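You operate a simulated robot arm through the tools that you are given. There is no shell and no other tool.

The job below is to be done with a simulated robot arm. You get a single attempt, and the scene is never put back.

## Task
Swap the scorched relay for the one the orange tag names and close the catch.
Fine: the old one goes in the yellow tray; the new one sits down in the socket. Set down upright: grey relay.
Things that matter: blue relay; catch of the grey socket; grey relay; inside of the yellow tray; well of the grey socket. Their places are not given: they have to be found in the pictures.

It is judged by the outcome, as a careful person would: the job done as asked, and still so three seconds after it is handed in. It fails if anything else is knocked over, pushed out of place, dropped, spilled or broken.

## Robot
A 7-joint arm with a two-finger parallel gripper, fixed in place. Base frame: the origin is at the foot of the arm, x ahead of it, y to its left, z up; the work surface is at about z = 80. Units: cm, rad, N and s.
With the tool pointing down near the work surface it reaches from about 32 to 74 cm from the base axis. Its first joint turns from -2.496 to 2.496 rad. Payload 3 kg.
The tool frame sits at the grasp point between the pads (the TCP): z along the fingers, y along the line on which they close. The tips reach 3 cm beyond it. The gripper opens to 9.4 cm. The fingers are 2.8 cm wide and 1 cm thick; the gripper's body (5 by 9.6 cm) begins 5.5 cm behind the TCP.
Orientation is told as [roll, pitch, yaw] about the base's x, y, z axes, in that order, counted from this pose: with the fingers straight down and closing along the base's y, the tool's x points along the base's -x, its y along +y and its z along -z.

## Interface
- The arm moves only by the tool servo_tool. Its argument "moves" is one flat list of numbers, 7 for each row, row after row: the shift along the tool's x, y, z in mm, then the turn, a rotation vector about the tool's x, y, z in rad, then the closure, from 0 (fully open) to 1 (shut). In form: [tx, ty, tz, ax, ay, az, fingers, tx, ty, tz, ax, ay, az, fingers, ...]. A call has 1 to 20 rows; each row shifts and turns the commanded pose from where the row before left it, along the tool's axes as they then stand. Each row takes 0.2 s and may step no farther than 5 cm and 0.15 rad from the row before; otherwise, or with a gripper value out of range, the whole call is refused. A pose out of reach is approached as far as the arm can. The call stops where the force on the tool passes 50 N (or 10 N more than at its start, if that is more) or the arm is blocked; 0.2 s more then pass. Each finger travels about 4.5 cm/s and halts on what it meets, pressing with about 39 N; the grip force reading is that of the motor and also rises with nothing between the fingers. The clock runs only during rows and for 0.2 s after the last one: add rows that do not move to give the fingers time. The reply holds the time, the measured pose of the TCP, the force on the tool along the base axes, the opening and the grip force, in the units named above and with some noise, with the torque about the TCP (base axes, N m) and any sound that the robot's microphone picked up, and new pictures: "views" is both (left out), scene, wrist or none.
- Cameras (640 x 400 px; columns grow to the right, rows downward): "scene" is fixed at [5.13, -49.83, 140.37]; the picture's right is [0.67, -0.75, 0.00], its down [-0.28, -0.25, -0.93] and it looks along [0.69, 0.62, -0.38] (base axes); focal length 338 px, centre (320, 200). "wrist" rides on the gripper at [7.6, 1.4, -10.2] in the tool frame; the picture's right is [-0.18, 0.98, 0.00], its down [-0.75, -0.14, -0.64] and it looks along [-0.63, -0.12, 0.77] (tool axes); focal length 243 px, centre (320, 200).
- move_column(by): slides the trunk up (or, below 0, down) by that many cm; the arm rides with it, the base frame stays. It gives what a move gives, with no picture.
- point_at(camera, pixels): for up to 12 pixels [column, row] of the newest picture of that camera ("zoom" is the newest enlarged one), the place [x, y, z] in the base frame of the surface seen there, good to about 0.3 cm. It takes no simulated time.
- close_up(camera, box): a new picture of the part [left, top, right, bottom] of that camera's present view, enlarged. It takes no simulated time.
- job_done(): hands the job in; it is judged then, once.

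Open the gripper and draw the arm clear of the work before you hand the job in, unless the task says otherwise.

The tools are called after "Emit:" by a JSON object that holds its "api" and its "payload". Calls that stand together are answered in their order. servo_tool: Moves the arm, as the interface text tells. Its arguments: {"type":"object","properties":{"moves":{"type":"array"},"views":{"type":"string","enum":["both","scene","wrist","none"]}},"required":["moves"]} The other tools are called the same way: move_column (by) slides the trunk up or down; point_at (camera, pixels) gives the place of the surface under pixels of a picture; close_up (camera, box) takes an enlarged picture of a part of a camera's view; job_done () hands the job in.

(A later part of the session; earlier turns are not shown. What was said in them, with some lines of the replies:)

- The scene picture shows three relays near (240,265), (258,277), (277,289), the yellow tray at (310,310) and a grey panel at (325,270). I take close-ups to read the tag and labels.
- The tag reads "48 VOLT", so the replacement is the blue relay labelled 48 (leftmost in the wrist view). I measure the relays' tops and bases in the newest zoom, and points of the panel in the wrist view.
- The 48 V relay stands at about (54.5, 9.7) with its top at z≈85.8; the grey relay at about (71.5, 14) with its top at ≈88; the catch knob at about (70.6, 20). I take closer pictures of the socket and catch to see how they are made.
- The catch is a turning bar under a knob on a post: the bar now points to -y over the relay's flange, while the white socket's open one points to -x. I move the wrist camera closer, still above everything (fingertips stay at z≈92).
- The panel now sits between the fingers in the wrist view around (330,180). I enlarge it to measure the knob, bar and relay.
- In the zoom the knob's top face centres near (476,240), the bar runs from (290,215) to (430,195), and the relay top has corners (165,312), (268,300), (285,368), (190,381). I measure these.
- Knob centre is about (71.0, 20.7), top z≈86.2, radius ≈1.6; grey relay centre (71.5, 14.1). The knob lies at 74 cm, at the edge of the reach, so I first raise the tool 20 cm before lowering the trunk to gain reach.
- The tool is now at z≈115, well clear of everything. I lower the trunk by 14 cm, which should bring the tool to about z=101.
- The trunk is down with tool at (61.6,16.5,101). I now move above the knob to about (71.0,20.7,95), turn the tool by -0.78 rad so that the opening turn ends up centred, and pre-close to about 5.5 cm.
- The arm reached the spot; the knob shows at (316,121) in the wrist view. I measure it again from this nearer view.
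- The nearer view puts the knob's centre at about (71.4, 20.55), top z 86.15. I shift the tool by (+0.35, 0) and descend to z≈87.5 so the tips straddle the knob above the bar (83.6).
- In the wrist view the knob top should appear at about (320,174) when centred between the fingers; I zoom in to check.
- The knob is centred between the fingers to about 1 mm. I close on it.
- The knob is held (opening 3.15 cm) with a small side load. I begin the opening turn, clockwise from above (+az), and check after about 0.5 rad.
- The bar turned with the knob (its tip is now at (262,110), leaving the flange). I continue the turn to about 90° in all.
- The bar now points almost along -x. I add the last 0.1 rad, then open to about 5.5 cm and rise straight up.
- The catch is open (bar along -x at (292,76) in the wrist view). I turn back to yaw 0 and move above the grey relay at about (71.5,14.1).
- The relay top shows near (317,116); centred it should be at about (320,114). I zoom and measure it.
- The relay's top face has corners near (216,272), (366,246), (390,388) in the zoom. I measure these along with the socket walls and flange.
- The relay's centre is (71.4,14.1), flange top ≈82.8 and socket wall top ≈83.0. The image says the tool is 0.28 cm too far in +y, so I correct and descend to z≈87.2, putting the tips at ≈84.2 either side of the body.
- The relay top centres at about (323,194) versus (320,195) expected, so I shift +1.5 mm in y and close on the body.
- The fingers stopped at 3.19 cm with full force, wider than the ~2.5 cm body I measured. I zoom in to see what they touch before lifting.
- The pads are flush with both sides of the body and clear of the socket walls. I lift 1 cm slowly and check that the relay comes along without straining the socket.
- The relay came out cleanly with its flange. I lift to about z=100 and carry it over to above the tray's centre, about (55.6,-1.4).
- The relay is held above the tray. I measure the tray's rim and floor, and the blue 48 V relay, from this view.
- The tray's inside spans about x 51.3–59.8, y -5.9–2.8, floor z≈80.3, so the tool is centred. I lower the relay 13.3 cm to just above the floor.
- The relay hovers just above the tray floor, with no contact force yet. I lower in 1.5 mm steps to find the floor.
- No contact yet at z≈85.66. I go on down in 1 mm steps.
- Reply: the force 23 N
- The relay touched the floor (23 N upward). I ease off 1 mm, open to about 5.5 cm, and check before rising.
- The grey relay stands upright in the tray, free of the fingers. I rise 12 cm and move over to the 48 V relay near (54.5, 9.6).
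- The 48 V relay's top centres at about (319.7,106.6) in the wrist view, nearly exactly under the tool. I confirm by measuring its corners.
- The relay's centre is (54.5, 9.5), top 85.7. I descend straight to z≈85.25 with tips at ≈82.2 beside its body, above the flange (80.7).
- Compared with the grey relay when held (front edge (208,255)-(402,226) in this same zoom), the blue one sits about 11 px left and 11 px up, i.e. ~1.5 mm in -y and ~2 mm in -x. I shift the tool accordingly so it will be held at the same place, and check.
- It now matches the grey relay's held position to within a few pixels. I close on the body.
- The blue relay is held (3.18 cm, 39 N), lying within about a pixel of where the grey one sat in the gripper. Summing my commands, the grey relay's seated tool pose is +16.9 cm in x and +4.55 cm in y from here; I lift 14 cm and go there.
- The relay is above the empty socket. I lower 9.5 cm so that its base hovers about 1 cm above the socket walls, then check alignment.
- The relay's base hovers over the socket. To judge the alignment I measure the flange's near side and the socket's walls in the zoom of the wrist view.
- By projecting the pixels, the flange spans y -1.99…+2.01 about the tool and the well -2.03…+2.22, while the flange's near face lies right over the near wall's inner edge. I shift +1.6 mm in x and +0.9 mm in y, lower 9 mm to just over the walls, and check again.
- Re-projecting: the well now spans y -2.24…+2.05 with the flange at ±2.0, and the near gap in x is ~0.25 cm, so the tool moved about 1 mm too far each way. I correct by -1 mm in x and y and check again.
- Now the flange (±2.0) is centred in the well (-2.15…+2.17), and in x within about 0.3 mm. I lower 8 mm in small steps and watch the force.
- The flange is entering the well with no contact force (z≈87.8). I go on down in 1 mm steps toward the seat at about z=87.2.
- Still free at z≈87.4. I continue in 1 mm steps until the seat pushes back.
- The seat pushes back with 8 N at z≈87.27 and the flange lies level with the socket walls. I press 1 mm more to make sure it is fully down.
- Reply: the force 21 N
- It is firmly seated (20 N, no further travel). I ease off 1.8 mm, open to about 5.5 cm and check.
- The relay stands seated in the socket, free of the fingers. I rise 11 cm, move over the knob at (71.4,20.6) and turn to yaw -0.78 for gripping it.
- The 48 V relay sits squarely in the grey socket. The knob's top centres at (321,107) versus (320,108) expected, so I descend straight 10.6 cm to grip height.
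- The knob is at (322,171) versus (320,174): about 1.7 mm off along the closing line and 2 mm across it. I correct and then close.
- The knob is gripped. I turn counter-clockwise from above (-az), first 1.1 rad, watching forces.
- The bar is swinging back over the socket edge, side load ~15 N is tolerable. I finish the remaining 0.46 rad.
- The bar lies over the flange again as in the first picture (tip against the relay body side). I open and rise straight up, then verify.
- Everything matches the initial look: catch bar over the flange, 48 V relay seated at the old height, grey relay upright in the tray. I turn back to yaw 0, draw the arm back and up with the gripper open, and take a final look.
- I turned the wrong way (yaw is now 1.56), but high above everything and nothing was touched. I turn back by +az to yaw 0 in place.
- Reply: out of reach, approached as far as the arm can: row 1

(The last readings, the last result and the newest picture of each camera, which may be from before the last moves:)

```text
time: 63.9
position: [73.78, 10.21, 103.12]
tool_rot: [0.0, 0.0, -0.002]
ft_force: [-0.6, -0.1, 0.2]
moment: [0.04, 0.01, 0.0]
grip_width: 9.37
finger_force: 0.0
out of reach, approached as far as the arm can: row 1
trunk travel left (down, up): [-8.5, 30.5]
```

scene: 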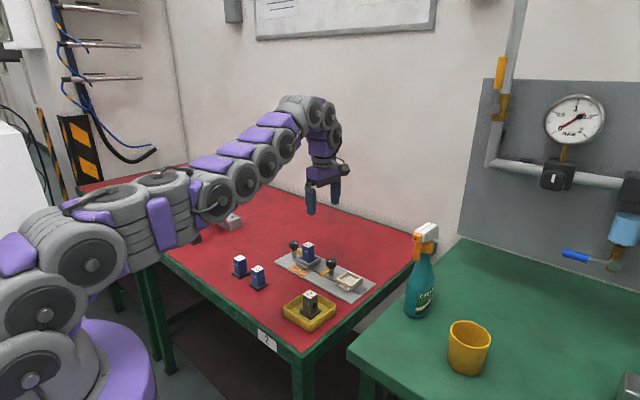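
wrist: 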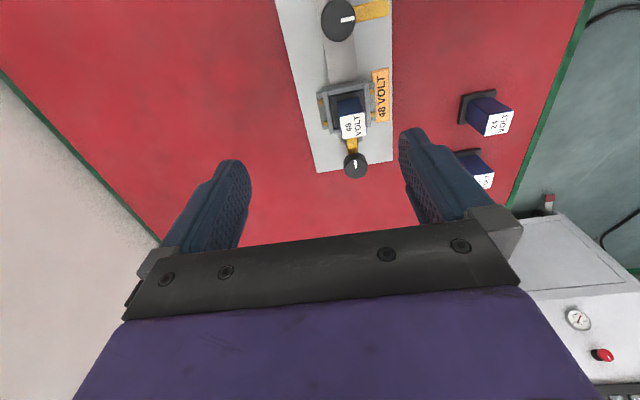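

Yaw is back to 0 at (73.8,10.2,103). I now draw back toward the base (+tx) by 12 cm at this height and look.

Emit:
{"api": "servo_tool", "payload": {"moves": [30, 15, 0, 0, 0, 0, 0, 30, 15, 0, 0, 0, 0, 0, 30, 15, 0, 0, 0, 0, 0, 30, 15, 0, 0, 0, 0, 0, 0, 0, 0, 0, 0, 0, 0, 0, 0, 0, 0, 0, 0, 0], "views": "both"}}

Emit:
{"api": "close_up", "payload": {"camera": "wrist", "box": [260, 120, 400, 210]}}

```text
time: 65.3
position: [61.72, 16.15, 103.13]
tool_rot: [0.0, 0.0, 0.0]
ft_force: [0.2, -0.1, 0.1]
moment: [0.0, -0.02, -0.04]
grip_width: 9.4
finger_force: 0.0
trunk travel left (down, up): [-8.5, 30.5]
```

scene: 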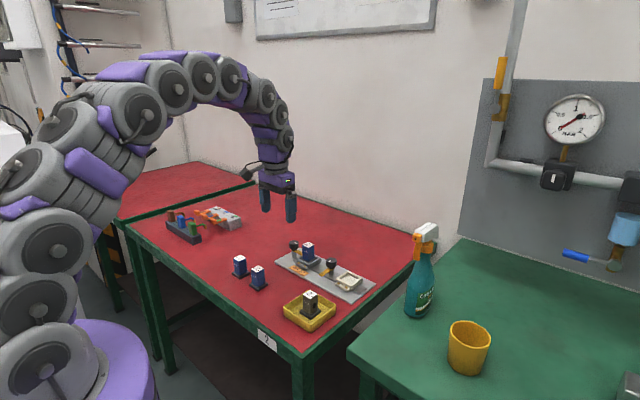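
wrist: 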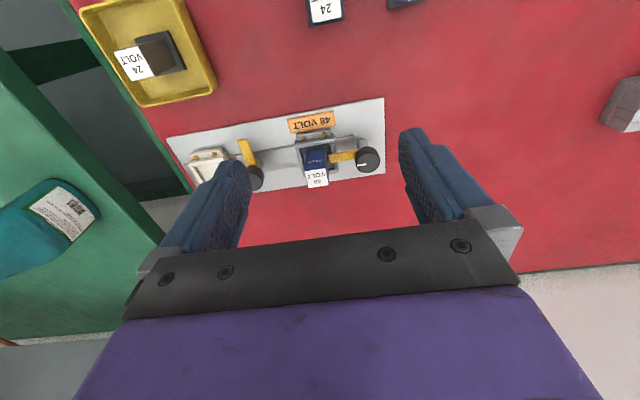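

```text
4.44 times, centred on (330, 165) of wrist
```

zoom: 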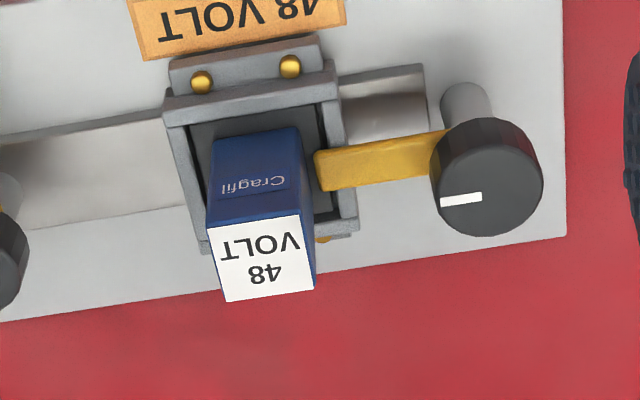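

The close-up shows the 48 V relay in the socket with the bar over its flange. One last measurement of heights confirms seating before handing in.

Emit:
{"api": "point_at", "payload": {"camera": "zoom", "pixels": [[240, 250], [290, 240], [260, 280], [325, 170], [400, 155], [205, 170], [310, 110], [180, 100], [460, 200], [500, 180]]}}

Emit:
{"api": "point_at", "payload": {"camera": "wrist", "pixels": [[136, 64], [160, 38], [178, 62], [170, 95]]}}

```text
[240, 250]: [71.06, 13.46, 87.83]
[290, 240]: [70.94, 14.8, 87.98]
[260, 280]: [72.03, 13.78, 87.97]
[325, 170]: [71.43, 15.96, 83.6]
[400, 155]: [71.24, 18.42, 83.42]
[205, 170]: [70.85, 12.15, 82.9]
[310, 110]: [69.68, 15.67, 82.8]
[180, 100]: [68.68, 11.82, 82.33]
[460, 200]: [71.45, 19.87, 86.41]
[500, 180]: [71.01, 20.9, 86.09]
```

```text
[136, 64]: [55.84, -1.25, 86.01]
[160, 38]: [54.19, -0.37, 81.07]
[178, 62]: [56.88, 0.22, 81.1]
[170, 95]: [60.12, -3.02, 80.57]
```

The new relay's top is at z≈87.9, the same as the old one when seated, with its flange at 82.8 and the bar at 83.5 over it. The grey relay stands upright in the tray with its top at 86.0. The gripper is open and the arm is clear, so I hand the job in.

Emit:
{"api": "job_done", "payload": {}}

```text
The job is handed in.
```

The scorched grey relay is out and the 48 V blue relay, the one the orange tag names, is seated in the grey socket with the catch closed over it.

- **New relay:** it pushed back firmly when pressed home. Its top sits at z ≈ 87.9 cm, the same height the old one had.
- **Catch:** the bar is turned back over the relay's flange, in the same position as at the start.
- **Old relay:** it stands upright near the middle of the yellow tray.
- **Rest of the scene:** the other two blue relays, the panel and the white socket look unmoved in the last pictures.

While drawing the arm back I turned the wrist the wrong way once. It was well above everything and touched nothing, and I turned it back before handing in. The gripper was left open and the arm clear of the work.
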